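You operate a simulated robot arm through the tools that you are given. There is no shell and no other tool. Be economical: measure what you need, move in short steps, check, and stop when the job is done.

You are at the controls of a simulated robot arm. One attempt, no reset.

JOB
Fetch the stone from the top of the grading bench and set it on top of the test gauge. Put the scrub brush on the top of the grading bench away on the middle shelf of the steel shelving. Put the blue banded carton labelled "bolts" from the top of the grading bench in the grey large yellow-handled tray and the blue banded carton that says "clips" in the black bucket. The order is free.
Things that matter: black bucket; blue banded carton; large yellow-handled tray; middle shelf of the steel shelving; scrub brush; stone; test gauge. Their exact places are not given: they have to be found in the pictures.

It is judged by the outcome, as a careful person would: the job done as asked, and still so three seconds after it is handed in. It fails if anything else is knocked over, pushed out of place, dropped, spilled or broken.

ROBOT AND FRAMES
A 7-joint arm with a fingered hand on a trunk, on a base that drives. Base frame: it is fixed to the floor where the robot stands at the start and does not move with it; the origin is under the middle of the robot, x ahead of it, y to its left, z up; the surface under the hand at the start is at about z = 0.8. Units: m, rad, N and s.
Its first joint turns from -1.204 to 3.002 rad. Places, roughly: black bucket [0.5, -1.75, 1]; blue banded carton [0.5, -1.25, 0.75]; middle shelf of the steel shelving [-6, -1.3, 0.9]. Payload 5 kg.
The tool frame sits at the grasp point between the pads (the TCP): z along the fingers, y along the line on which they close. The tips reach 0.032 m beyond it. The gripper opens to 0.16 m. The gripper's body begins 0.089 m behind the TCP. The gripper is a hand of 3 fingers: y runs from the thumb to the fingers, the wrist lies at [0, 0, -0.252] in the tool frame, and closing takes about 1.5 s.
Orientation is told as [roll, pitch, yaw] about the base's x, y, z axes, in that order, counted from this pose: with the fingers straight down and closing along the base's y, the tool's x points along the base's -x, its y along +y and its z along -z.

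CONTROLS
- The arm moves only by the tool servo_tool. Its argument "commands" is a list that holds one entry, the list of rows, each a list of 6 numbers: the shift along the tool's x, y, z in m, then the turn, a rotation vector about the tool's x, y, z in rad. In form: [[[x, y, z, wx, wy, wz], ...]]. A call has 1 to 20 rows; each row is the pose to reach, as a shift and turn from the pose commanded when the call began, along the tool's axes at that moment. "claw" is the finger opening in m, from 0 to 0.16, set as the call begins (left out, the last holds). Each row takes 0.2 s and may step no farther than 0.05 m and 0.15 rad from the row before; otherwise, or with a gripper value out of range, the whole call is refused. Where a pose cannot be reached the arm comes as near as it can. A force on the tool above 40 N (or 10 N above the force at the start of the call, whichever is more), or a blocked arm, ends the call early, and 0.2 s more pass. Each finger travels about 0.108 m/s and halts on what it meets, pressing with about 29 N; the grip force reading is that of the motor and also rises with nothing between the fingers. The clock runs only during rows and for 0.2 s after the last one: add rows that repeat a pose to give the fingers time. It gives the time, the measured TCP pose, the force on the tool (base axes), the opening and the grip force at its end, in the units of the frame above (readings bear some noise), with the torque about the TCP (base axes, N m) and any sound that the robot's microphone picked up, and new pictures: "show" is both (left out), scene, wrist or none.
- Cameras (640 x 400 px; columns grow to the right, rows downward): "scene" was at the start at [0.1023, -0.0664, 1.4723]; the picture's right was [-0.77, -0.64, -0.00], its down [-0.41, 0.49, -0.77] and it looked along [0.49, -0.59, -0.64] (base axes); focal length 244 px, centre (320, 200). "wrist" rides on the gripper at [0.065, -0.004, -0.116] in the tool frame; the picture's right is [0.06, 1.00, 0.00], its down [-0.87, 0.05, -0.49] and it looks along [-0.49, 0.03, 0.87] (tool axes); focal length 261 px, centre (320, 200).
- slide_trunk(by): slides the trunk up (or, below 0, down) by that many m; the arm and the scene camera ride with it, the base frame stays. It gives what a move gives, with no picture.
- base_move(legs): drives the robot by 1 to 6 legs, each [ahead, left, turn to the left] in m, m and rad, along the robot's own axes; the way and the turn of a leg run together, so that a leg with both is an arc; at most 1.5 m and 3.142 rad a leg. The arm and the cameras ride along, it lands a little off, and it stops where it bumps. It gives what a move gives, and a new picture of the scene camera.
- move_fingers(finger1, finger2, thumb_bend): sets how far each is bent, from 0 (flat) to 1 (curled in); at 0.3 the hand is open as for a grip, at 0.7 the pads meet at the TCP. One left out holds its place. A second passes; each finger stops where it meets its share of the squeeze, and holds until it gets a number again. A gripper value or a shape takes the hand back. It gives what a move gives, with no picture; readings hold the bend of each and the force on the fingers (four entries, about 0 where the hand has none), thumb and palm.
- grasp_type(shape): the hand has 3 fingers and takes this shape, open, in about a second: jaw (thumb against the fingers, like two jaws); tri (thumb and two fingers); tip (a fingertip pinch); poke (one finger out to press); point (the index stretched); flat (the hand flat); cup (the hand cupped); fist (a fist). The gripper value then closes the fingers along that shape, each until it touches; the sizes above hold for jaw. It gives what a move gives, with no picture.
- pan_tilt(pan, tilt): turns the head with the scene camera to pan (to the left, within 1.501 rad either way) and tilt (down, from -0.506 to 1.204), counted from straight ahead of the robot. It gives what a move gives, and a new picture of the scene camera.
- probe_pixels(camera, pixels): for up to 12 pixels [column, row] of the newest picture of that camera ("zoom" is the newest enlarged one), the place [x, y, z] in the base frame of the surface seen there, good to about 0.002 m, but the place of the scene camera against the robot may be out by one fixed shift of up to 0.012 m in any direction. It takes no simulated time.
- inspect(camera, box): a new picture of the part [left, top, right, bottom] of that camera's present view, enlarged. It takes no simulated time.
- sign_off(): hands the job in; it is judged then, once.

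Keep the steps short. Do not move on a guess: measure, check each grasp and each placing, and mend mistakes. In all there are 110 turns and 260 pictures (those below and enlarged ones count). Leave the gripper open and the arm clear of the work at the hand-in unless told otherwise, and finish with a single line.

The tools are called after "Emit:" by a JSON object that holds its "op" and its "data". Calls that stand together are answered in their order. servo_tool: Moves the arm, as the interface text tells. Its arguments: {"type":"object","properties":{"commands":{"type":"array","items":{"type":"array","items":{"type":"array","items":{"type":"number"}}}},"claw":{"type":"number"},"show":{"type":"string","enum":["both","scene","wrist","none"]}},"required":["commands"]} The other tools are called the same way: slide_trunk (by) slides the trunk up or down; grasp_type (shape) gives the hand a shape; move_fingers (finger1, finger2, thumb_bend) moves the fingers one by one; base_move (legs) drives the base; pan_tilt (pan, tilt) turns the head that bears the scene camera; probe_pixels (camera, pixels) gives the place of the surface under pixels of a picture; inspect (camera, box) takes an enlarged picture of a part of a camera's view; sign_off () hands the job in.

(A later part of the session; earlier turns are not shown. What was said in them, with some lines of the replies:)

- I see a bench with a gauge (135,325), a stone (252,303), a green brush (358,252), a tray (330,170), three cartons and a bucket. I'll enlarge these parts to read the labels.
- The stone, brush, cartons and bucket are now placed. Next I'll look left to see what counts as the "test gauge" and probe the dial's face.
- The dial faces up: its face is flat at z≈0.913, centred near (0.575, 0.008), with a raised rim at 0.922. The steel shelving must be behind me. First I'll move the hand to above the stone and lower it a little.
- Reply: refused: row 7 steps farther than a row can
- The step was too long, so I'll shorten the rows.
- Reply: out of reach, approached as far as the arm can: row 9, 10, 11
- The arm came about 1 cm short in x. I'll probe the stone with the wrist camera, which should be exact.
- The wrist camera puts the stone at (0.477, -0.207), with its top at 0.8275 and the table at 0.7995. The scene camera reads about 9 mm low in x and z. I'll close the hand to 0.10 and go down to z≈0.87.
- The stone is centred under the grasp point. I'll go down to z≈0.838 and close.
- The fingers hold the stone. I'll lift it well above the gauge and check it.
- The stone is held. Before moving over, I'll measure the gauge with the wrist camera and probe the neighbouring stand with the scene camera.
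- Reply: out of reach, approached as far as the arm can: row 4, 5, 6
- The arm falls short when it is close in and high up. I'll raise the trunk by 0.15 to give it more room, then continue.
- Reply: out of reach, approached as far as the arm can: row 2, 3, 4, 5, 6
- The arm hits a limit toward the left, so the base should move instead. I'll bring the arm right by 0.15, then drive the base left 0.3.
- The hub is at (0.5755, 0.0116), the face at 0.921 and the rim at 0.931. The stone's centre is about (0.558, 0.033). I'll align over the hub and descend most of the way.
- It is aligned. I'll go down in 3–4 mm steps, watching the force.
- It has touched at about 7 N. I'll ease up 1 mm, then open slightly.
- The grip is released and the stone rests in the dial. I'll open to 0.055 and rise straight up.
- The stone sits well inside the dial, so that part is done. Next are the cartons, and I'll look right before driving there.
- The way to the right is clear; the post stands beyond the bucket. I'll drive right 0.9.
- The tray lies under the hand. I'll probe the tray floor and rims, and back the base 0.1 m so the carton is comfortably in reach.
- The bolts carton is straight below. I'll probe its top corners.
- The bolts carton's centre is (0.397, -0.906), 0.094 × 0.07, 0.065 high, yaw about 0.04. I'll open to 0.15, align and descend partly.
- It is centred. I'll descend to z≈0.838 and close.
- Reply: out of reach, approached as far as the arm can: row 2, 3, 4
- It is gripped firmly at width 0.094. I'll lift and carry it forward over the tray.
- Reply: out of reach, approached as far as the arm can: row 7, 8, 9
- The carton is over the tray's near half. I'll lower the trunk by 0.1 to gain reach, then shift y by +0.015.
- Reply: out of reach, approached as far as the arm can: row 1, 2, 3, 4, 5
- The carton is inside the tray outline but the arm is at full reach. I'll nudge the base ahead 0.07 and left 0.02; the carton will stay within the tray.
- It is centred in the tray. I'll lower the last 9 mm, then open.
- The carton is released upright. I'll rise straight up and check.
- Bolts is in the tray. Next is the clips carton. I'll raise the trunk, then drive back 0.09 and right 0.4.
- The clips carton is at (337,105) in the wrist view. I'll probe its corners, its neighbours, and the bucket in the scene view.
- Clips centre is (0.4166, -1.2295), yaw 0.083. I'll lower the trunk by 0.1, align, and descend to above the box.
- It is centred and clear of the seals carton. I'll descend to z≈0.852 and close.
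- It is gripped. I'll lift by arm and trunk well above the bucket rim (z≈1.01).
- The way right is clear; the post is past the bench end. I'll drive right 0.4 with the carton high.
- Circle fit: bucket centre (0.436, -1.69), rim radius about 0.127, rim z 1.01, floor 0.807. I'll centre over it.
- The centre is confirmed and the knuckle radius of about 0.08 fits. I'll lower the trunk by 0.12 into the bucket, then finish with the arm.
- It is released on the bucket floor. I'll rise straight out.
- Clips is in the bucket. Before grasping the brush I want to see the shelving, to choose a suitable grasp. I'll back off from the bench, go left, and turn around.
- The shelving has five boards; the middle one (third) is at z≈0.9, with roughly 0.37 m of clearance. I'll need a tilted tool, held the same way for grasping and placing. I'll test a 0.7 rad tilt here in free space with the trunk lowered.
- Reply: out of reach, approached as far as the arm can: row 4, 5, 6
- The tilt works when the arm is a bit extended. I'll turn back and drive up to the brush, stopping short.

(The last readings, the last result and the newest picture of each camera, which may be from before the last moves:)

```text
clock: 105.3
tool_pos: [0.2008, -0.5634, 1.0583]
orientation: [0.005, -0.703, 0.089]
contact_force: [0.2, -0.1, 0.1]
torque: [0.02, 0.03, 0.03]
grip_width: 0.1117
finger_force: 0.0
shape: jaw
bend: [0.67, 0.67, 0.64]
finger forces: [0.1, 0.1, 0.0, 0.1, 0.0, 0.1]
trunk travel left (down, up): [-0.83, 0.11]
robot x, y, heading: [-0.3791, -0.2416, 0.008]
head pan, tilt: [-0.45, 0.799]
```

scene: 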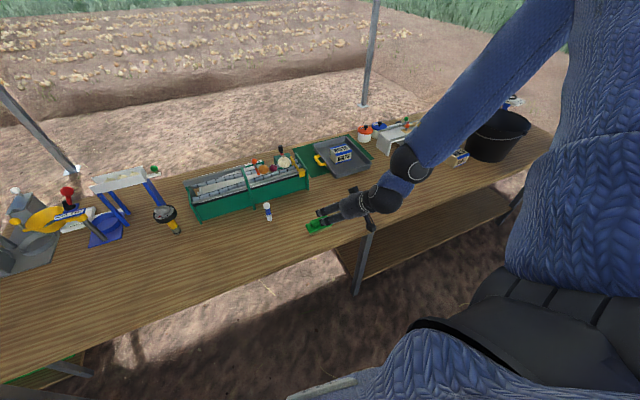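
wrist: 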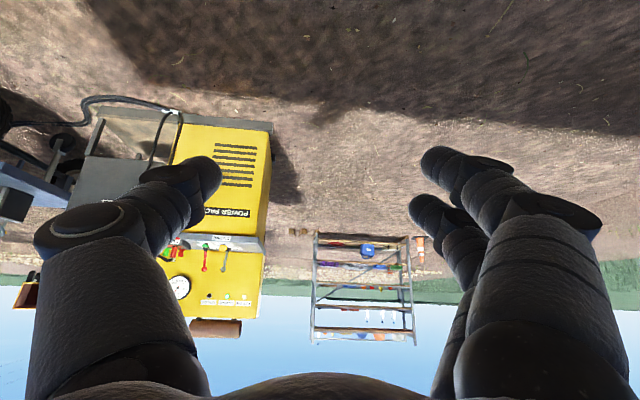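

Emit:
{"op": "inspect", "data": {"camera": "scene", "box": [285, 190, 365, 250]}}

Emit:
{"op": "inspect", "data": {"camera": "wrist", "box": [0, 0, 640, 400]}}

```text
6.67 times, centred on (325, 220) of scene
```

zoom: 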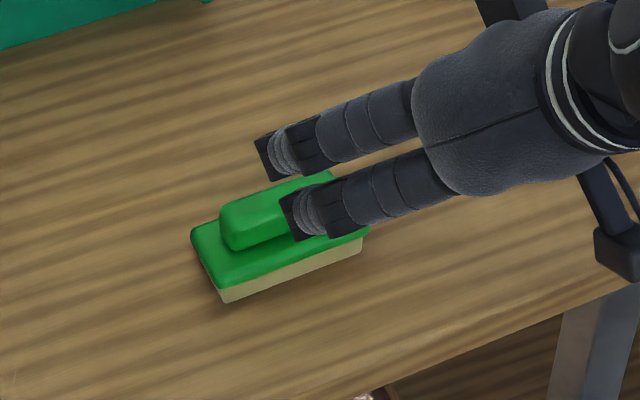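

```text
1.00 times, centred on (320, 200) of wrist (not enlarged: the box is as wide or as high as the picture)
```

zoom: 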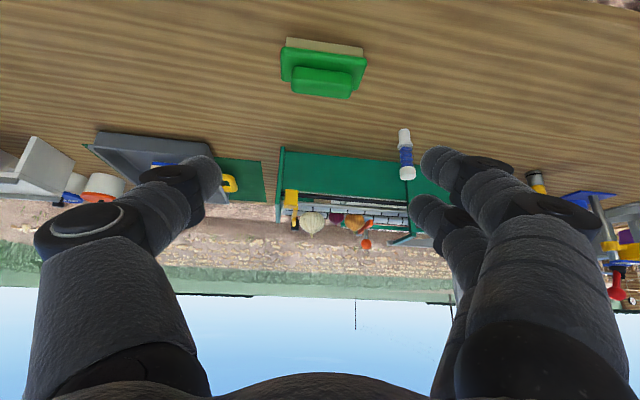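

The wrist sees the brush at (322,70). I'll probe its corners and handle.

Emit:
{"op": "inspect", "data": {"camera": "wrist", "box": [260, 20, 390, 110]}}

Emit:
{"op": "probe_pixels", "data": {"camera": "wrist", "pixels": [[287, 40], [362, 48], [281, 52], [366, 62], [283, 80], [360, 88], [294, 68], [353, 72], [322, 90], [322, 65], [320, 85], [324, 44]]}}

```text
4.44 times, centred on (325, 65) of wrist
```

zoom: 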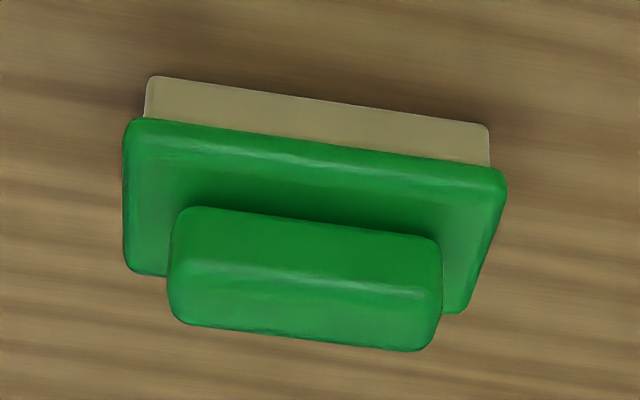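

```text
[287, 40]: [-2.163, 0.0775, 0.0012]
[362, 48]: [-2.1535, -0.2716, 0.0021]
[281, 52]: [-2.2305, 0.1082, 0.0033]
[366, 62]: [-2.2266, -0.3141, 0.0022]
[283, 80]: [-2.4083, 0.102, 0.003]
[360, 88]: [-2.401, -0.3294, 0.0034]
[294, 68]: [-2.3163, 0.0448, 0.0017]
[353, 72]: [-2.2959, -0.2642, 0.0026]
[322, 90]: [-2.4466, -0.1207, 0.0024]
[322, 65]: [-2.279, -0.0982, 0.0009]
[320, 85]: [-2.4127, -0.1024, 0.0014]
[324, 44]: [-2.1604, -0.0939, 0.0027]
```

The wrist probe used the old picture, so I'll probe the enlarged one instead.

Emit:
{"op": "probe_pixels", "data": {"camera": "zoom", "pixels": [[150, 82], [486, 130], [130, 125], [502, 178], [130, 265], [462, 310], [180, 215], [435, 243], [180, 315], [430, 345], [300, 250], [300, 190]]}}

```text
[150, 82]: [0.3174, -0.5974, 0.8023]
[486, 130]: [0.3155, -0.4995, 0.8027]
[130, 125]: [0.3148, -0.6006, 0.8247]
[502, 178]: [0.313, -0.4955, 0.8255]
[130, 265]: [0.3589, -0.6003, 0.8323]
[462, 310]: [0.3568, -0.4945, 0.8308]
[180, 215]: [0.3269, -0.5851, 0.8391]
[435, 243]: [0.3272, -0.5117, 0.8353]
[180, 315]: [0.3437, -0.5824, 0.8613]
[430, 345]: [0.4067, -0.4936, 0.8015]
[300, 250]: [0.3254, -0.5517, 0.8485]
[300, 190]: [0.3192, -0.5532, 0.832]
```

The brush's plate spans y -0.6005…-0.495, x 0.313…0.366, top z 0.833; the handle top is 0.862. I'll grip the plate's two ends with the tilted tool, and first come to about 0.1 above with the claw at 0.15.

Emit:
{"op": "servo_tool", "data": {"commands": [[[-0.005, 0.001, 0.043, 0.0114, 0, 0.0136], [-0.01, 0.002, 0.086, 0.0228, 0, 0.0272], [-0.016, 0.003, 0.129, 0.0343, 0, 0.0407], [-0.0214, 0.0045, 0.1725, 0.0457, 0, 0.0543], [-0.0214, 0.0045, 0.1725, 0.0457, 0, 0.0543]]], "claw": 0.15}}

```text
clock: 106.5
tool_pos: [0.3256, -0.5478, 0.9426]
orientation: [0.007, -0.705, 0.015]
contact_force: [-0.8, -0.1, 0.3]
torque: [0.04, -0.01, 0.02]
grip_width: 0.1499
finger_force: 0.0
shape: jaw
bend: [0.42, 0.42, 0.39]
finger forces: [0.1, 0.0, 0.1, 0.0, 0.1, 0.1]
trunk travel left (down, up): [-0.83, 0.11]
robot x, y, heading: [-0.3831, -0.2375, 0.005]
head pan, tilt: [-0.45, 0.799]
```

scene: 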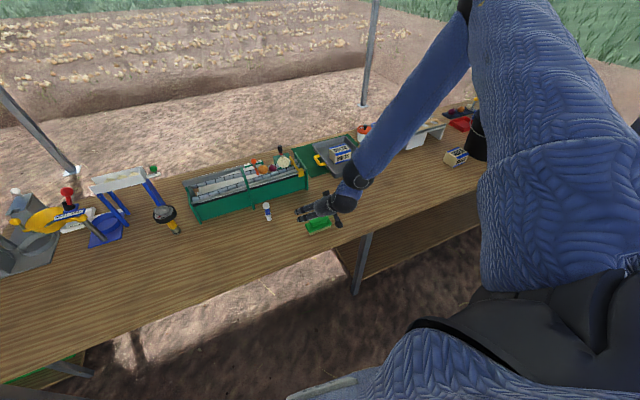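
wrist: 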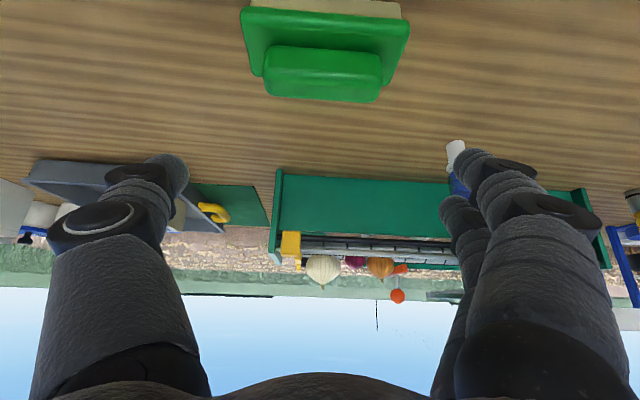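

Emit:
{"op": "probe_pixels", "data": {"camera": "wrist", "pixels": [[246, 18], [406, 28], [262, 74], [385, 83], [268, 90], [378, 95]]}}

Emit:
{"op": "servo_tool", "data": {"commands": [[[0.025, 0, 0.031, 0, 0, 0], [0.045, 0, 0.055, 0, 0, 0], [0.053, 0, 0.065, 0, 0, 0], [0.053, 0, 0.065, 0, 0, 0]]]}}

```text
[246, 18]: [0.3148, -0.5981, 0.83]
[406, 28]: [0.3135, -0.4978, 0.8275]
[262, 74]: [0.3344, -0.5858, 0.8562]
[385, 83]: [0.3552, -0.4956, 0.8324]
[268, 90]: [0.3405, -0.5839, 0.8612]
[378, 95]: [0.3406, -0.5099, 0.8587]
```

```text
clock: 107.5
tool_pos: [0.3243, -0.5688, 0.9209]
orientation: [0.007, -0.703, 0.016]
contact_force: [-0.4, 0.6, -0.1]
torque: [-0.01, -0.02, 0.0]
grip_width: 0.1501
finger_force: 0.0
shape: jaw
bend: [0.42, 0.42, 0.39]
finger forces: [0.1, 0.0, 0.1, 0.0, 0.0, 0.0]
out of reach, approached as far as the arm can: row 1, 2, 3, 4
trunk travel left (down, up): [-0.83, 0.11]
robot x, y, heading: [-0.3796, -0.2357, 0.009]
head pan, tilt: [-0.45, 0.799]
```

scene: 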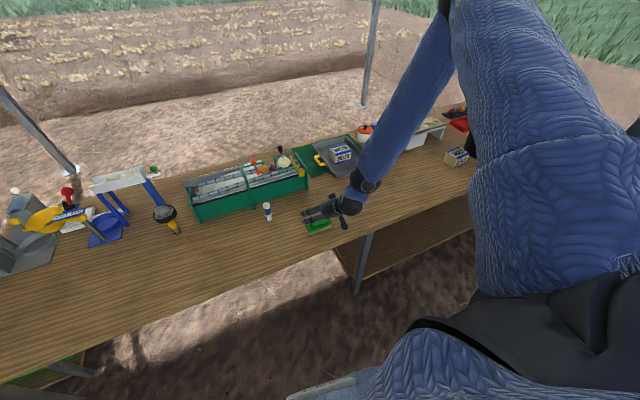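
wrist: 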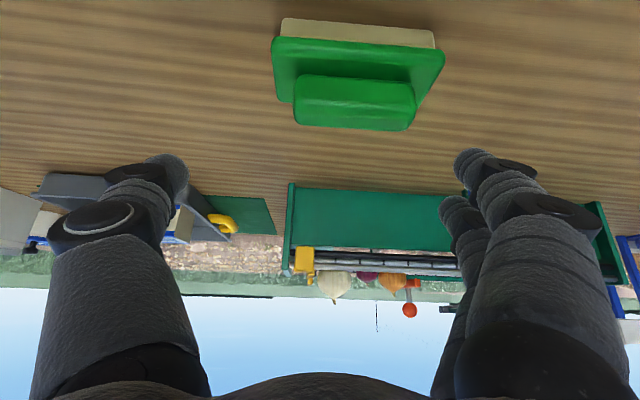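

The arm can't go lower at this trunk height. I'll restore the position above the brush and descend with the trunk instead.

Emit:
{"op": "servo_tool", "data": {"commands": [[[-0.014, 0.01, -0.014, 0, 0, 0], [-0.0276, 0.021, -0.028, 0, 0, 0], [-0.0276, 0.021, -0.028, 0, 0, 0]]], "show": "none"}}

Emit:
{"op": "slide_trunk", "data": {"by": -0.06}}

```text
clock: 108.3
tool_pos: [0.3289, -0.5461, 0.9608]
orientation: [0.005, -0.702, 0.018]
contact_force: [1.5, 0.9, 0.7]
torque: [0.03, 0.03, -0.04]
grip_width: 0.1501
finger_force: 0.0
shape: jaw
bend: [0.42, 0.42, 0.39]
finger forces: [0.1, 0.1, 0.1, 0.0, 0.0, 0.1]
trunk travel left (down, up): [-0.83, 0.11]
robot x, y, heading: [-0.3802, -0.2336, 0.009]
head pan, tilt: [-0.45, 0.799]
```

```text
clock: 109.3
tool_pos: [0.3273, -0.5465, 0.9009]
orientation: [0.007, -0.704, 0.019]
contact_force: [-0.4, -0.3, 0.4]
torque: [-0.02, 0.03, 0.05]
grip_width: 0.1501
finger_force: 0.2
shape: jaw
bend: [0.42, 0.42, 0.39]
finger forces: [0.0, 0.0, 0.0, 0.0, 0.1, 0.0]
trunk travel left (down, up): [-0.77, 0.17]
robot x, y, heading: [-0.3817, -0.2377, 0.008]
head pan, tilt: [-0.45, 0.799]
```

Emit:
{"op": "slide_trunk", "data": {"by": -0.055}}

Emit:
{"op": "inspect", "data": {"camera": "wrist", "box": [0, 0, 640, 400]}}

Emit:
{"op": "inspect", "data": {"camera": "scene", "box": [280, 140, 380, 220]}}

```text
clock: 110.2
tool_pos: [0.3267, -0.547, 0.8458]
orientation: [0.005, -0.704, 0.018]
contact_force: [0.1, 0.8, 0.6]
torque: [-0.03, -0.01, 0.02]
grip_width: 0.1502
finger_force: 0.1
shape: jaw
bend: [0.42, 0.42, 0.39]
finger forces: [0.0, 0.1, 0.1, 0.0, 0.0, 0.0]
trunk travel left (down, up): [-0.715, 0.225]
robot x, y, heading: [-0.3784, -0.2387, 0.01]
head pan, tilt: [-0.45, 0.799]
```

```text
1.00 times, centred on (320, 200) of wrist (not enlarged: the box is as wide or as high as the picture)
```

zoom: 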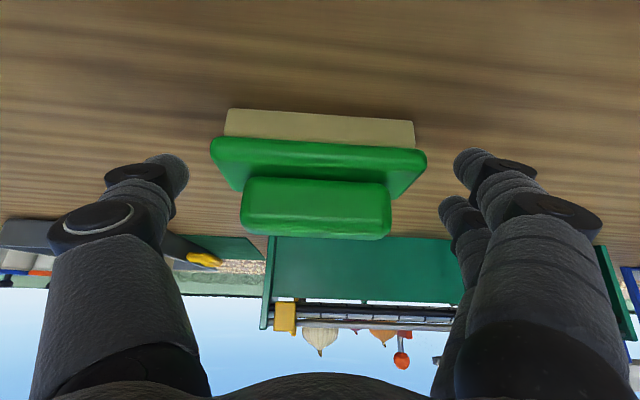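

```text
5.00 times, centred on (330, 180) of scene
```

zoom: 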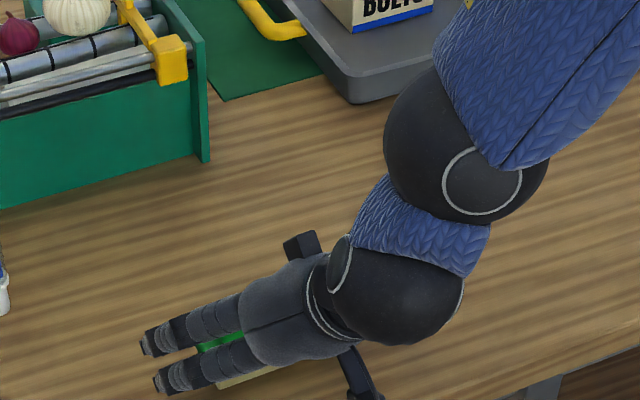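

The fingers straddle the plate. I'll lower 4 mm more and close.

Emit:
{"op": "slide_trunk", "data": {"by": -0.004}}

Emit:
{"op": "servo_tool", "data": {"commands": [[[0, 0, 0, 0, 0, 0], [0, 0, 0, 0, 0, 0], [0, 0, 0, 0, 0, 0], [0, 0, 0, 0, 0, 0], [0, 0, 0, 0, 0, 0]]], "claw": 0.07}}

```text
clock: 110.8
tool_pos: [0.3278, -0.547, 0.8407]
orientation: [0.004, -0.703, 0.017]
contact_force: [-0.5, 0.1, 0.3]
torque: [-0.02, 0.0, 0.01]
grip_width: 0.1498
finger_force: 0.0
shape: jaw
bend: [0.42, 0.42, 0.39]
finger forces: [0.0, 0.1, 0.0, 0.1, 0.0, 0.1]
trunk travel left (down, up): [-0.711, 0.229]
robot x, y, heading: [-0.3823, -0.2323, 0.007]
head pan, tilt: [-0.45, 0.799]
```

```text
clock: 112.0
tool_pos: [0.3282, -0.5466, 0.8413]
orientation: [0.005, -0.705, 0.018]
contact_force: [1.3, 0.7, 2.0]
torque: [0.01, -0.06, 0.01]
grip_width: 0.1026
finger_force: 29.0
shape: jaw
bend: [0.69, 0.69, 0.69]
finger forces: [13.6, 12.5, 0.1, 0.0, 26.6, 0.0]
trunk travel left (down, up): [-0.711, 0.229]
robot x, y, heading: [-0.3844, -0.238, 0.01]
head pan, tilt: [-0.45, 0.799]
```

scene: 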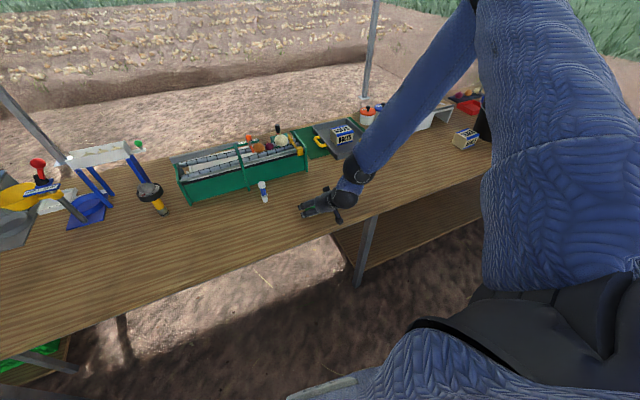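
wrist: 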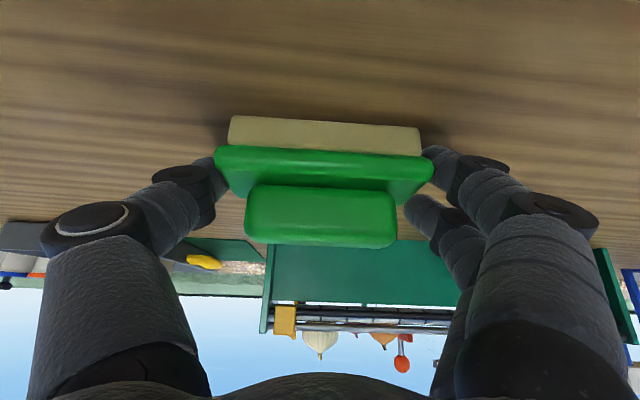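

It is gripped, with all three fingers loaded. I'll lift with the trunk and check that the brush stays level.

Emit:
{"op": "slide_trunk", "data": {"by": 0.12}}

Emit:
{"op": "inspect", "data": {"camera": "wrist", "box": [160, 80, 480, 280]}}

Emit:
{"op": "inspect", "data": {"camera": "scene", "box": [280, 180, 380, 260]}}

```text
clock: 113.5
tool_pos: [0.3292, -0.547, 0.9604]
orientation: [0.006, -0.702, 0.018]
contact_force: [0.7, -0.3, -2.5]
torque: [0.01, 0.0, 0.0]
grip_width: 0.1028
finger_force: 28.8
shape: jaw
bend: [0.69, 0.69, 0.69]
finger forces: [13.7, 11.8, 0.1, 0.1, 26.6, 0.0]
trunk travel left (down, up): [-0.831, 0.109]
robot x, y, heading: [-0.3819, -0.2379, 0.009]
head pan, tilt: [-0.45, 0.799]
```

```text
2.00 times, centred on (320, 180) of wrist
```

zoom: 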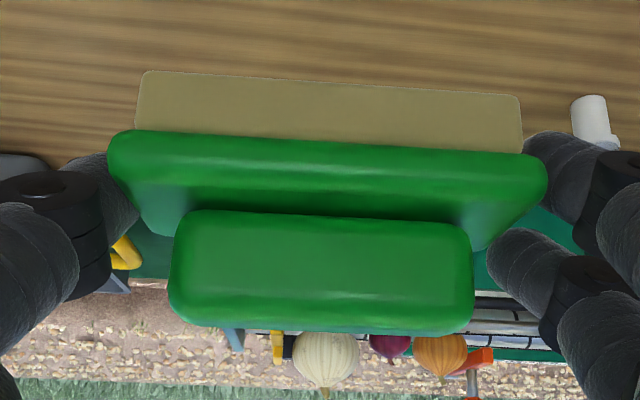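

```text
5.00 times, centred on (330, 220) of scene
```

zoom: 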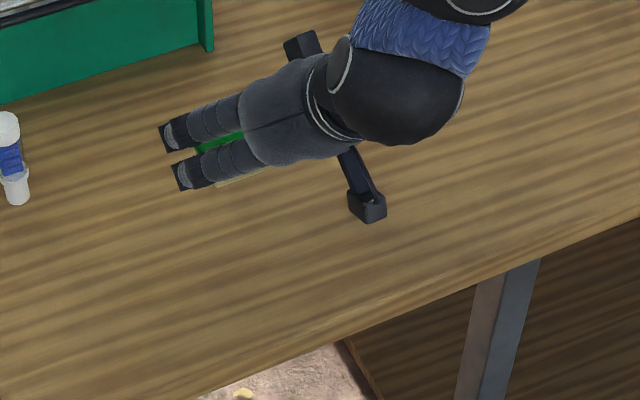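

The brush is held level. I'll drive back, turn round, shift over to y≈-1.25, and approach the shelving.

Emit:
{"op": "base_move", "data": {"legs": [[-0.6, 0, 0], [0, 0, 1.57], [0, 0, 1.565], [0, 1.0, 0], [1.5, 0, 0], [1.4, 0, 0]]}}

Emit:
{"op": "pan_tilt", "data": {"pan": 0.0, "tilt": 0.25}}

```text
clock: 142.8
tool_pos: [-4.5932, -0.9309, 0.9608]
orientation: [0.005, -0.704, -3.125]
contact_force: [0.0, 0.5, -1.0]
torque: [-0.03, -0.02, 0.01]
grip_width: 0.1025
finger_force: 29.0
shape: jaw
bend: [0.69, 0.69, 0.69]
finger forces: [13.5, 11.7, 0.0, 0.1, 26.2, 0.0]
trunk travel left (down, up): [-0.831, 0.109]
robot x, y, heading: [-3.8869, -1.2445, -3.138]
head pan, tilt: [-0.45, 0.799]
```

scene: 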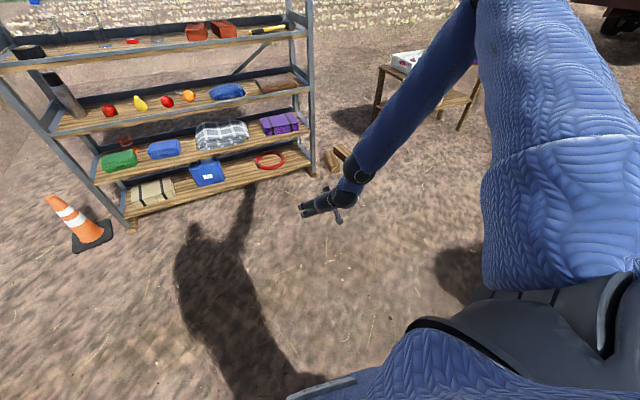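

```text
clock: 143.8
tool_pos: [-4.5934, -0.9312, 0.962]
orientation: [0.004, -0.703, -3.126]
contact_force: [-0.5, -0.5, -1.6]
torque: [0.0, -0.06, 0.02]
grip_width: 0.1024
finger_force: 29.2
shape: jaw
bend: [0.69, 0.69, 0.69]
finger forces: [13.4, 11.7, 0.1, 0.0, 26.2, 0.0]
trunk travel left (down, up): [-0.831, 0.109]
robot x, y, heading: [-3.8835, -1.2453, -3.137]
head pan, tilt: [0.0, 0.25]
```

scene: 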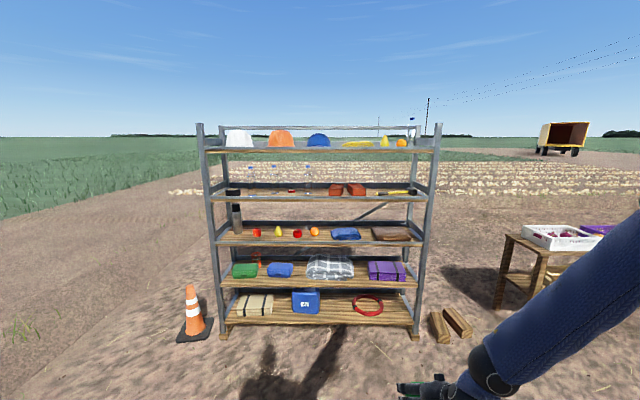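

Emit:
{"op": "inspect", "data": {"camera": "scene", "box": [190, 180, 450, 280]}}

Emit:
{"op": "probe_pixels", "data": {"camera": "scene", "pixels": [[220, 240], [300, 240], [400, 240], [322, 236], [315, 231], [345, 234], [390, 233], [275, 233], [330, 241], [322, 243], [330, 196], [205, 240]]}}

```text
2.46 times, centred on (320, 230) of scene
```

zoom: 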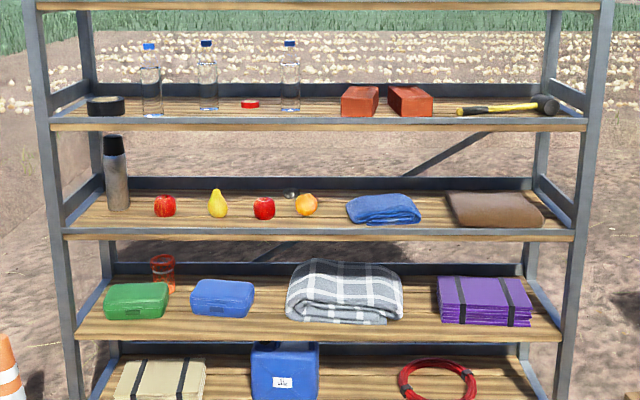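

```text
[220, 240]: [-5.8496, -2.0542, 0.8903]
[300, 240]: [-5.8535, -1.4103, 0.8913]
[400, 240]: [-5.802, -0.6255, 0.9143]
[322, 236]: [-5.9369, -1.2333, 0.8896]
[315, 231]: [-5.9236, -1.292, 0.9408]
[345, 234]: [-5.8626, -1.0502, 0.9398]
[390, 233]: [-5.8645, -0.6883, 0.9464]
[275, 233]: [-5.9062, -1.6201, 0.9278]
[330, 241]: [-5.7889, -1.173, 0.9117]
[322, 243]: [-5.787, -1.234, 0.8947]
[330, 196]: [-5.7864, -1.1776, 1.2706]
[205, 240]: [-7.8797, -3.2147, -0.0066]
```

The middle board is at about 0.90 with a front edge near x=-5.79. The items stand around x≈-5.9, and there is a gap between the orange and the blue cloth. I'll drive closer to measure.

Emit:
{"op": "base_move", "data": {"legs": [[0.6, 0.28, 0]]}}

Emit:
{"op": "pan_tilt", "data": {"pan": -0.2, "tilt": 0.4}}

Emit:
{"op": "inspect", "data": {"camera": "scene", "box": [120, 130, 440, 330]}}

```text
clock: 147.5
tool_pos: [-5.1941, -1.2108, 0.9608]
orientation: [0.005, -0.7, -3.131]
contact_force: [-0.2, -0.4, -1.9]
torque: [0.0, -0.07, 0.01]
grip_width: 0.1022
finger_force: 29.0
shape: jaw
bend: [0.69, 0.69, 0.69]
finger forces: [13.4, 11.7, 0.0, 0.0, 26.2, 0.0]
trunk travel left (down, up): [-0.831, 0.109]
robot x, y, heading: [-4.4834, -1.5237, -3.14]
head pan, tilt: [0.0, 0.25]
```

scene: 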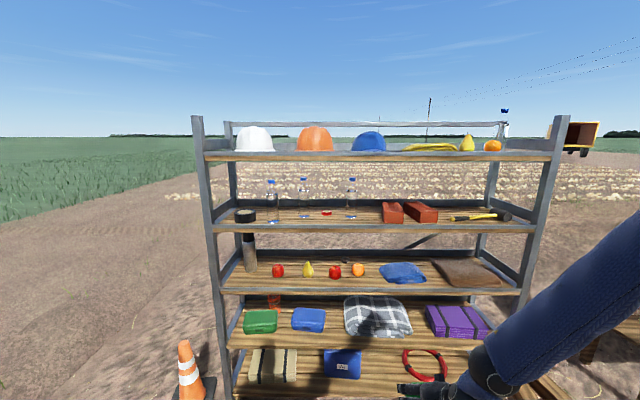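

```text
clock: 148.2
tool_pos: [-5.1929, -1.2107, 0.961]
orientation: [0.006, -0.703, -3.129]
contact_force: [-0.3, 0.1, -1.2]
torque: [-0.04, 0.02, 0.02]
grip_width: 0.102
finger_force: 29.2
shape: jaw
bend: [0.69, 0.69, 0.69]
finger forces: [13.4, 11.7, 0.1, 0.1, 26.2, 0.1]
trunk travel left (down, up): [-0.831, 0.109]
robot x, y, heading: [-4.486, -1.5262, -3.137]
head pan, tilt: [-0.201, 0.4]
```

scene: 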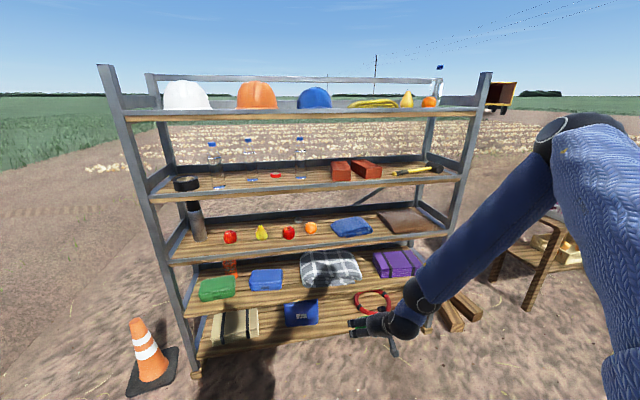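

```text
2.00 times, centred on (280, 230) of scene
```

zoom: 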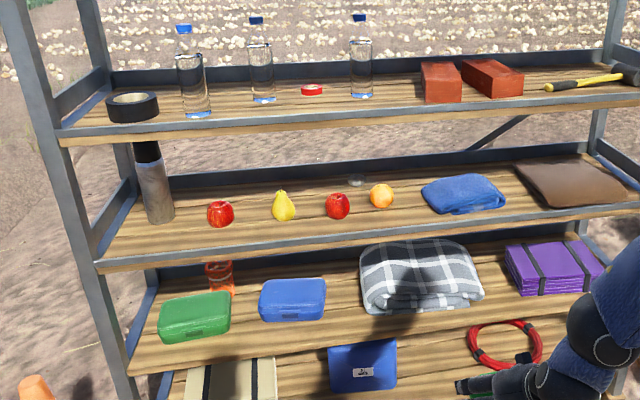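

Emit:
{"op": "probe_pixels", "data": {"camera": "zoom", "pixels": [[381, 206], [338, 217], [283, 219], [440, 211], [430, 200], [410, 205], [400, 222], [400, 232], [400, 240], [400, 175], [395, 196], [370, 196]]}}

Emit:
{"op": "inspect", "data": {"camera": "scene", "box": [260, 200, 400, 270]}}

```text
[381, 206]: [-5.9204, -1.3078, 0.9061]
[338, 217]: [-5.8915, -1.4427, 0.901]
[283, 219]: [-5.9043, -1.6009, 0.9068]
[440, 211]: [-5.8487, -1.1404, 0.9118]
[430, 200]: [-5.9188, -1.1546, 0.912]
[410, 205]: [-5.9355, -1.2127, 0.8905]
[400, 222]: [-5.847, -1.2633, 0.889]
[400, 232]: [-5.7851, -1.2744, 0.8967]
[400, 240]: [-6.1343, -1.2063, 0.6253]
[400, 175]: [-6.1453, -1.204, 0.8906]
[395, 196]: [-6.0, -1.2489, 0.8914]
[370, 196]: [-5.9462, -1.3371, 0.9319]
```

```text
4.57 times, centred on (330, 235) of scene
```

zoom: 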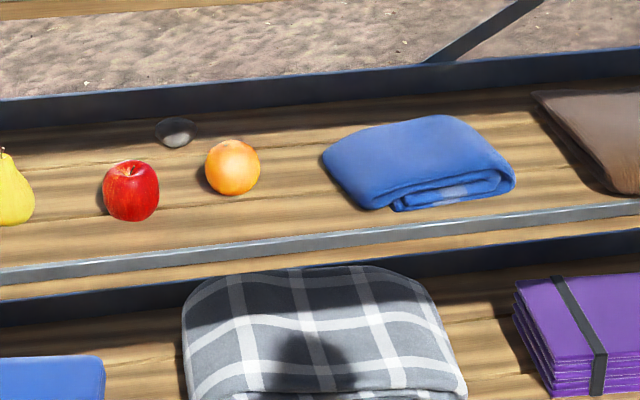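

There's room on the middle board: y from -1.38 to -1.17, x from -5.80 to -5.91, between the orange and the cloth, behind a 2 cm lip. I'll aim the brush centre at (-5.86, -1.27). The arm pose stays rigid: I raise the trunk 4 cm, then drive the base.

Emit:
{"op": "slide_trunk", "data": {"by": 0.045}}

Emit:
{"op": "base_move", "data": {"legs": [[0.48, 0.059, 0]]}}

Emit:
{"op": "inspect", "data": {"camera": "wrist", "box": [0, 0, 640, 400]}}

```text
clock: 149.1
tool_pos: [-5.1941, -1.2116, 1.0052]
orientation: [0.007, -0.702, -3.129]
contact_force: [0.6, 0.2, -0.7]
torque: [0.0, -0.05, 0.02]
grip_width: 0.1023
finger_force: 29.2
shape: jaw
bend: [0.69, 0.69, 0.69]
finger forces: [13.4, 11.7, 0.1, 0.1, 26.2, 0.1]
trunk travel left (down, up): [-0.876, 0.064]
robot x, y, heading: [-4.487, -1.526, -3.138]
head pan, tilt: [-0.201, 0.4]
```

```text
clock: 152.0
tool_pos: [-5.6767, -1.2729, 1.0074]
orientation: [0.003, -0.701, -3.128]
contact_force: [-0.7, -0.6, -1.2]
torque: [-0.02, -0.05, -0.01]
grip_width: 0.1023
finger_force: 29.1
shape: jaw
bend: [0.69, 0.69, 0.69]
finger forces: [13.5, 11.7, 0.0, 0.0, 26.1, 0.1]
trunk travel left (down, up): [-0.876, 0.064]
robot x, y, heading: [-4.9686, -1.585, -3.14]
head pan, tilt: [-0.201, 0.4]
```

scene: 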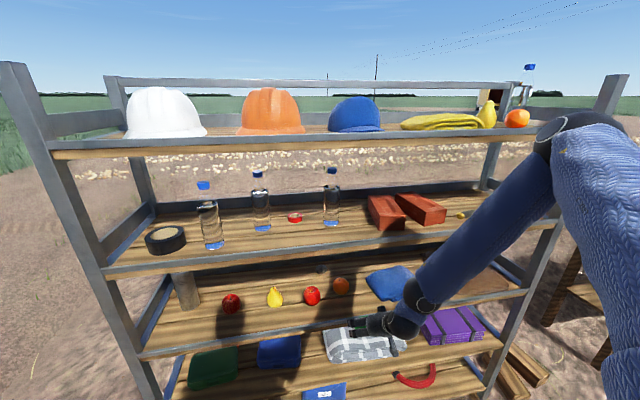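

```text
1.00 times, centred on (320, 200) of wrist (not enlarged: the box is as wide or as high as the picture)
```

zoom: 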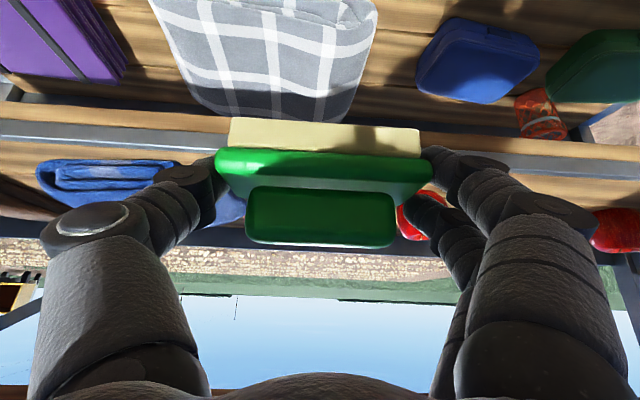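

Before going in, I'll probe the elbow and link against the shelving, and the lip and items with the wrist view.

Emit:
{"op": "probe_pixels", "data": {"camera": "scene", "pixels": [[560, 135], [545, 175], [490, 225], [440, 260], [415, 285], [430, 300], [385, 312], [530, 230], [340, 322], [440, 235]]}}

Emit:
{"op": "probe_pixels", "data": {"camera": "zoom", "pixels": [[120, 135], [120, 122], [120, 150], [150, 185], [225, 205], [205, 225], [408, 220], [620, 230], [500, 165], [230, 215], [230, 160], [420, 165]]}}

```text
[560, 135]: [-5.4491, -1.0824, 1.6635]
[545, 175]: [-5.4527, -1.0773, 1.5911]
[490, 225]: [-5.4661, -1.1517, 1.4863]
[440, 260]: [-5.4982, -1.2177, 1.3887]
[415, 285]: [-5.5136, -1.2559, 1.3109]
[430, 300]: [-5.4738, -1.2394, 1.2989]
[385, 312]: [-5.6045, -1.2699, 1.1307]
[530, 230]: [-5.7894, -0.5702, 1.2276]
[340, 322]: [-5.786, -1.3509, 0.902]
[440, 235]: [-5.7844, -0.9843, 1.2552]
```

```text
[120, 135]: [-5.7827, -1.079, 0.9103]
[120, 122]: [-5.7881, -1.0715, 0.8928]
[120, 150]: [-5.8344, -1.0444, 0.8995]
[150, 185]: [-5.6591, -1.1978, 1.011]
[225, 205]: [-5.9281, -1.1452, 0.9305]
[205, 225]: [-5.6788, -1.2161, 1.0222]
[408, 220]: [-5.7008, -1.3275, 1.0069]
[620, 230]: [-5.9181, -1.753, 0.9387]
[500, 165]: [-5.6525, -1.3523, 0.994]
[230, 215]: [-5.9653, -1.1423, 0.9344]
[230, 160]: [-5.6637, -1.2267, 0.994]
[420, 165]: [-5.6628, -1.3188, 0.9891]
```

The link should stay about 5 cm clear of the upper boards. Surface z is 0.8995 and the lip top 0.910. I'll drive in 0.1, then check.

Emit:
{"op": "base_move", "data": {"legs": [[0.1, 0, 0]]}}

Emit:
{"op": "probe_pixels", "data": {"camera": "scene", "pixels": [[560, 135], [490, 225], [440, 260], [400, 240], [480, 190]]}}

Emit:
{"op": "inspect", "data": {"camera": "wrist", "box": [0, 0, 640, 400]}}

```text
clock: 153.1
tool_pos: [-5.7752, -1.2723, 1.0041]
orientation: [0.007, -0.701, -3.129]
contact_force: [-0.5, 0.9, -1.7]
torque: [0.0, -0.02, 0.01]
grip_width: 0.1025
finger_force: 28.9
shape: jaw
bend: [0.69, 0.69, 0.69]
finger forces: [13.4, 11.6, 0.0, 0.0, 26.2, 0.0]
trunk travel left (down, up): [-0.876, 0.064]
robot x, y, heading: [-5.0664, -1.583, -3.139]
head pan, tilt: [-0.201, 0.4]
```

scene: 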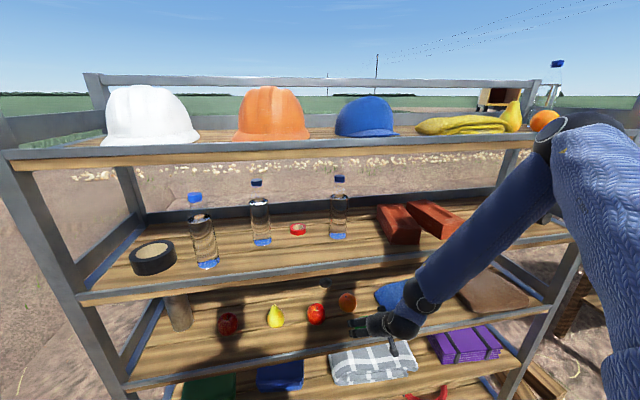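

```text
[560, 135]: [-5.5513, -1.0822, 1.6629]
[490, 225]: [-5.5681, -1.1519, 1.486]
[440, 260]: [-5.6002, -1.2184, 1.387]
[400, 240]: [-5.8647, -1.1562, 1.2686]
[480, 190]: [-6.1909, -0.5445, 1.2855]
```

```text
1.00 times, centred on (320, 200) of wrist (not enlarged: the box is as wide or as high as the picture)
```

zoom: 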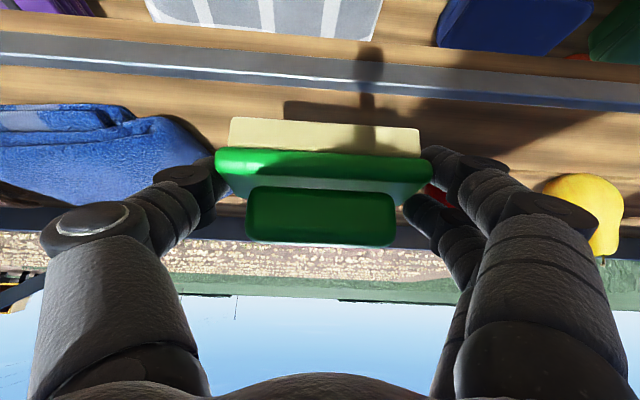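

Emit:
{"op": "base_move", "data": {"legs": [[0.057, 0, 0]]}}

Emit:
{"op": "inspect", "data": {"camera": "wrist", "box": [0, 0, 640, 400]}}

Emit:
{"op": "inspect", "data": {"camera": "scene", "box": [280, 240, 480, 400]}}

```text
clock: 154.1
tool_pos: [-5.8326, -1.2726, 1.0049]
orientation: [0.007, -0.703, -3.128]
contact_force: [-0.6, 1.2, -1.5]
torque: [-0.04, 0.0, 0.01]
grip_width: 0.1025
finger_force: 28.9
shape: jaw
bend: [0.69, 0.69, 0.69]
finger forces: [13.5, 11.7, 0.0, 0.1, 26.3, 0.0]
trunk travel left (down, up): [-0.876, 0.064]
robot x, y, heading: [-5.1254, -1.5874, -3.138]
head pan, tilt: [-0.201, 0.4]
```

scene: 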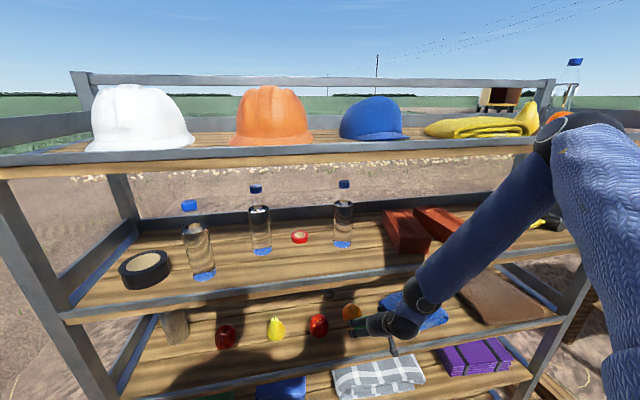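

```text
1.00 times, centred on (320, 200) of wrist (not enlarged: the box is as wide or as high as the picture)
```

zoom: 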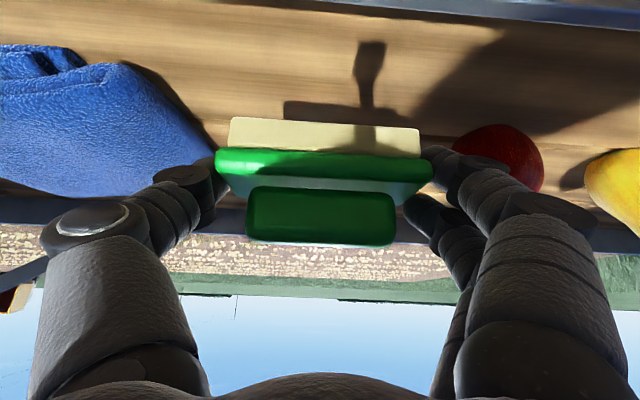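

```text
2.50 times, centred on (380, 320) of scene
```

zoom: 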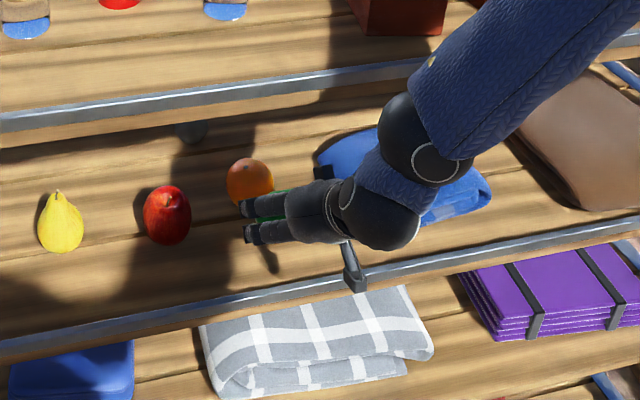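

Emit:
{"op": "probe_pixels", "data": {"camera": "zoom", "pixels": [[248, 175], [240, 190], [262, 195], [247, 209], [250, 234], [330, 160], [325, 178], [170, 215], [352, 275], [290, 250]]}}

```text
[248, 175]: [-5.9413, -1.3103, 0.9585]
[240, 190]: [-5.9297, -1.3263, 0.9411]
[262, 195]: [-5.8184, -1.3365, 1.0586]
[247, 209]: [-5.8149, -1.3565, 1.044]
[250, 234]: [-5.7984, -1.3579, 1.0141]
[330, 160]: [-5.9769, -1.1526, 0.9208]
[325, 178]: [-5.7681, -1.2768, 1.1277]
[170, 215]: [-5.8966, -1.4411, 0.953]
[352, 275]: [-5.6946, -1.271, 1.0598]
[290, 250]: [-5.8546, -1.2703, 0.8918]
```

The brush's far edge (-5.87) is clear of the orange (-5.93). I'll lower with the trunk by 0.05, then the last bit.

Emit:
{"op": "slide_trunk", "data": {"by": -0.05}}

Emit:
{"op": "inspect", "data": {"camera": "wrist", "box": [0, 0, 640, 400]}}

```text
clock: 155.0
tool_pos: [-5.8315, -1.2732, 0.958]
orientation: [0.005, -0.705, -3.128]
contact_force: [0.9, -0.4, 0.2]
torque: [0.03, -0.01, 0.02]
grip_width: 0.1025
finger_force: 28.5
shape: jaw
bend: [0.69, 0.69, 0.69]
finger forces: [13.5, 11.7, 0.1, 0.0, 26.3, 0.1]
trunk travel left (down, up): [-0.826, 0.114]
robot x, y, heading: [-5.1266, -1.5851, -3.136]
head pan, tilt: [-0.201, 0.4]
```

```text
1.00 times, centred on (320, 200) of wrist (not enlarged: the box is as wide or as high as the picture)
```

zoom: 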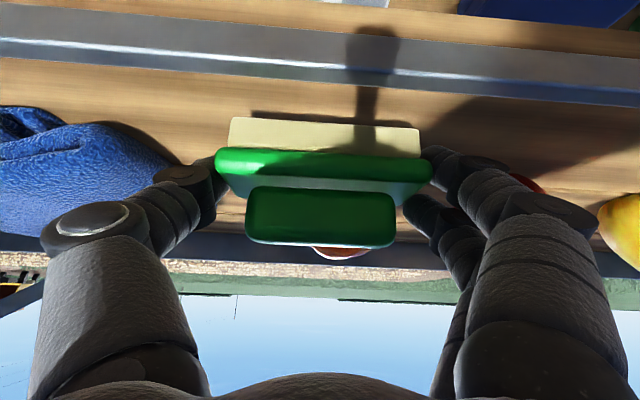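

Emit:
{"op": "slide_trunk", "data": {"by": -0.012}}

Emit:
{"op": "inspect", "data": {"camera": "wrist", "box": [160, 60, 480, 260]}}

```text
clock: 155.6
tool_pos: [-5.8319, -1.2726, 0.9438]
orientation: [0.006, -0.702, -3.128]
contact_force: [-0.3, 0.0, -0.9]
torque: [-0.04, -0.02, 0.02]
grip_width: 0.1024
finger_force: 28.8
shape: jaw
bend: [0.69, 0.69, 0.69]
finger forces: [13.5, 11.8, 0.0, 0.0, 26.3, 0.0]
trunk travel left (down, up): [-0.814, 0.126]
robot x, y, heading: [-5.1211, -1.5874, -3.136]
head pan, tilt: [-0.201, 0.4]
```

```text
2.00 times, centred on (320, 160) of wrist
```

zoom: 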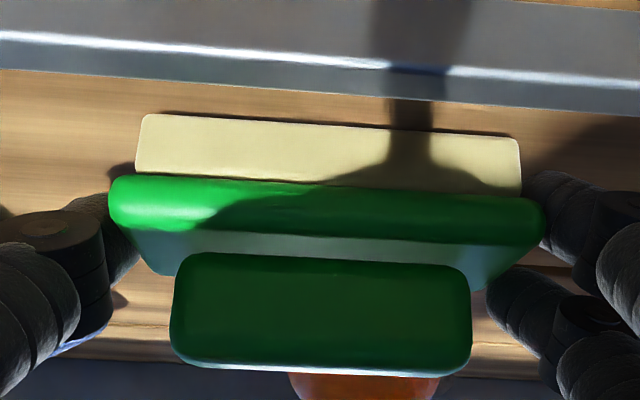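

About 2 mm remain. I'll lower 2 mm and open to 0.125.

Emit:
{"op": "slide_trunk", "data": {"by": -0.002}}

Emit:
{"op": "servo_tool", "data": {"commands": [[[0, 0, 0, 0, 0, 0], [0, 0, 0, 0, 0, 0], [0, 0, 0, 0, 0, 0]]], "claw": 0.125}}

```text
clock: 156.1
tool_pos: [-5.8321, -1.2732, 0.9428]
orientation: [0.005, -0.7, -3.128]
contact_force: [-0.3, 0.0, -0.8]
torque: [0.0, 0.01, -0.01]
grip_width: 0.1023
finger_force: 29.2
shape: jaw
bend: [0.69, 0.69, 0.69]
finger forces: [13.5, 11.7, 0.0, 0.1, 26.2, 0.1]
trunk travel left (down, up): [-0.812, 0.128]
robot x, y, heading: [-5.1241, -1.5859, -3.132]
head pan, tilt: [-0.201, 0.4]
```

```text
clock: 156.9
tool_pos: [-5.8329, -1.273, 0.9419]
orientation: [0.005, -0.702, -3.127]
contact_force: [0.3, 0.0, -0.2]
torque: [-0.03, 0.0, -0.03]
grip_width: 0.1249
finger_force: 0.1
shape: jaw
bend: [0.61, 0.61, 0.57]
finger forces: [0.1, 0.0, 0.1, 0.0, 0.0, 0.0]
trunk travel left (down, up): [-0.812, 0.128]
robot x, y, heading: [-5.127, -1.5871, -3.14]
head pan, tilt: [-0.201, 0.4]
```

scene: 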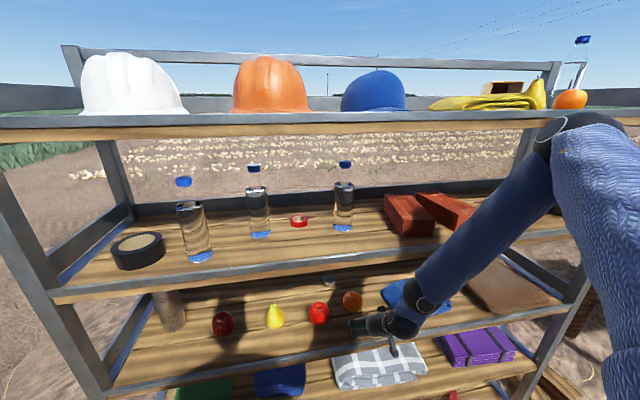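
wrist: 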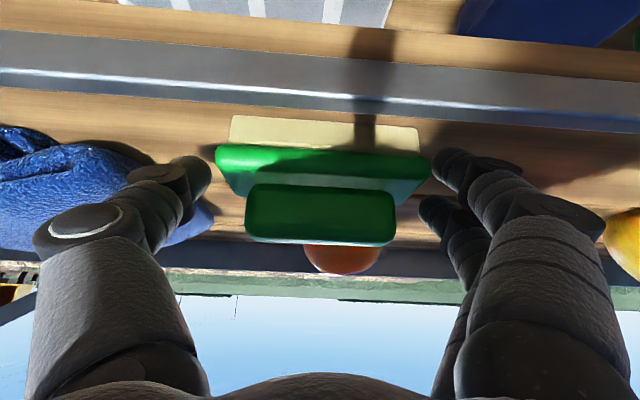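

The brush is released and rests on the shelf. I'll raise the trunk straight up 0.065, then back out.

Emit:
{"op": "slide_trunk", "data": {"by": 0.065}}

Emit:
{"op": "base_move", "data": {"legs": [[-0.4, 0, 0]]}}

Emit:
{"op": "inspect", "data": {"camera": "scene", "box": [220, 180, 440, 320]}}

```text
clock: 158.0
tool_pos: [-5.8314, -1.2729, 1.008]
orientation: [0.005, -0.7, -3.128]
contact_force: [0.1, 0.3, 0.1]
torque: [0.01, -0.01, 0.02]
grip_width: 0.1246
finger_force: 0.1
shape: jaw
bend: [0.61, 0.61, 0.57]
finger forces: [0.0, 0.0, 0.0, 0.0, 0.0, 0.0]
trunk travel left (down, up): [-0.877, 0.063]
robot x, y, heading: [-5.121, -1.5854, -3.135]
head pan, tilt: [-0.201, 0.4]
```

```text
clock: 160.5
tool_pos: [-5.4282, -1.27, 1.0077]
orientation: [0.006, -0.705, -3.131]
contact_force: [0.4, 0.0, -0.5]
torque: [0.0, -0.01, 0.03]
grip_width: 0.1247
finger_force: 0.0
shape: jaw
bend: [0.61, 0.61, 0.57]
finger forces: [0.1, 0.1, 0.0, 0.0, 0.0, 0.0]
trunk travel left (down, up): [-0.877, 0.063]
robot x, y, heading: [-4.719, -1.5838, -3.137]
head pan, tilt: [-0.201, 0.4]
```

scene: 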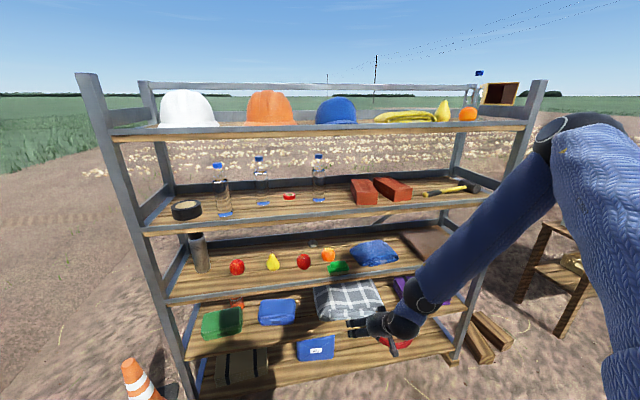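

```text
2.86 times, centred on (330, 250) of scene
```

zoom: 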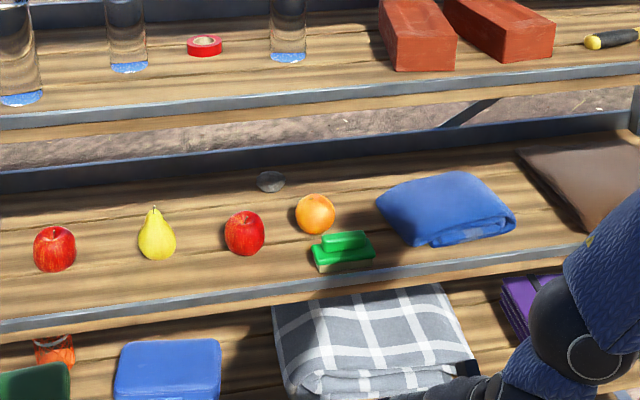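

The brush stands upright on the middle shelf with its neighbours undisturbed. The stone, both cartons and the gauge were seen in place earlier. The gripper is open and the arm is clear, so I'm handing in.

Emit:
{"op": "sign_off", "data": {}}

```text
The job is handed in.
```

The job is handed in: the stone is on the test gauge, the brush on the middle shelf, "bolts" in the yellow-handled tray, and "clips" in the black bucket.
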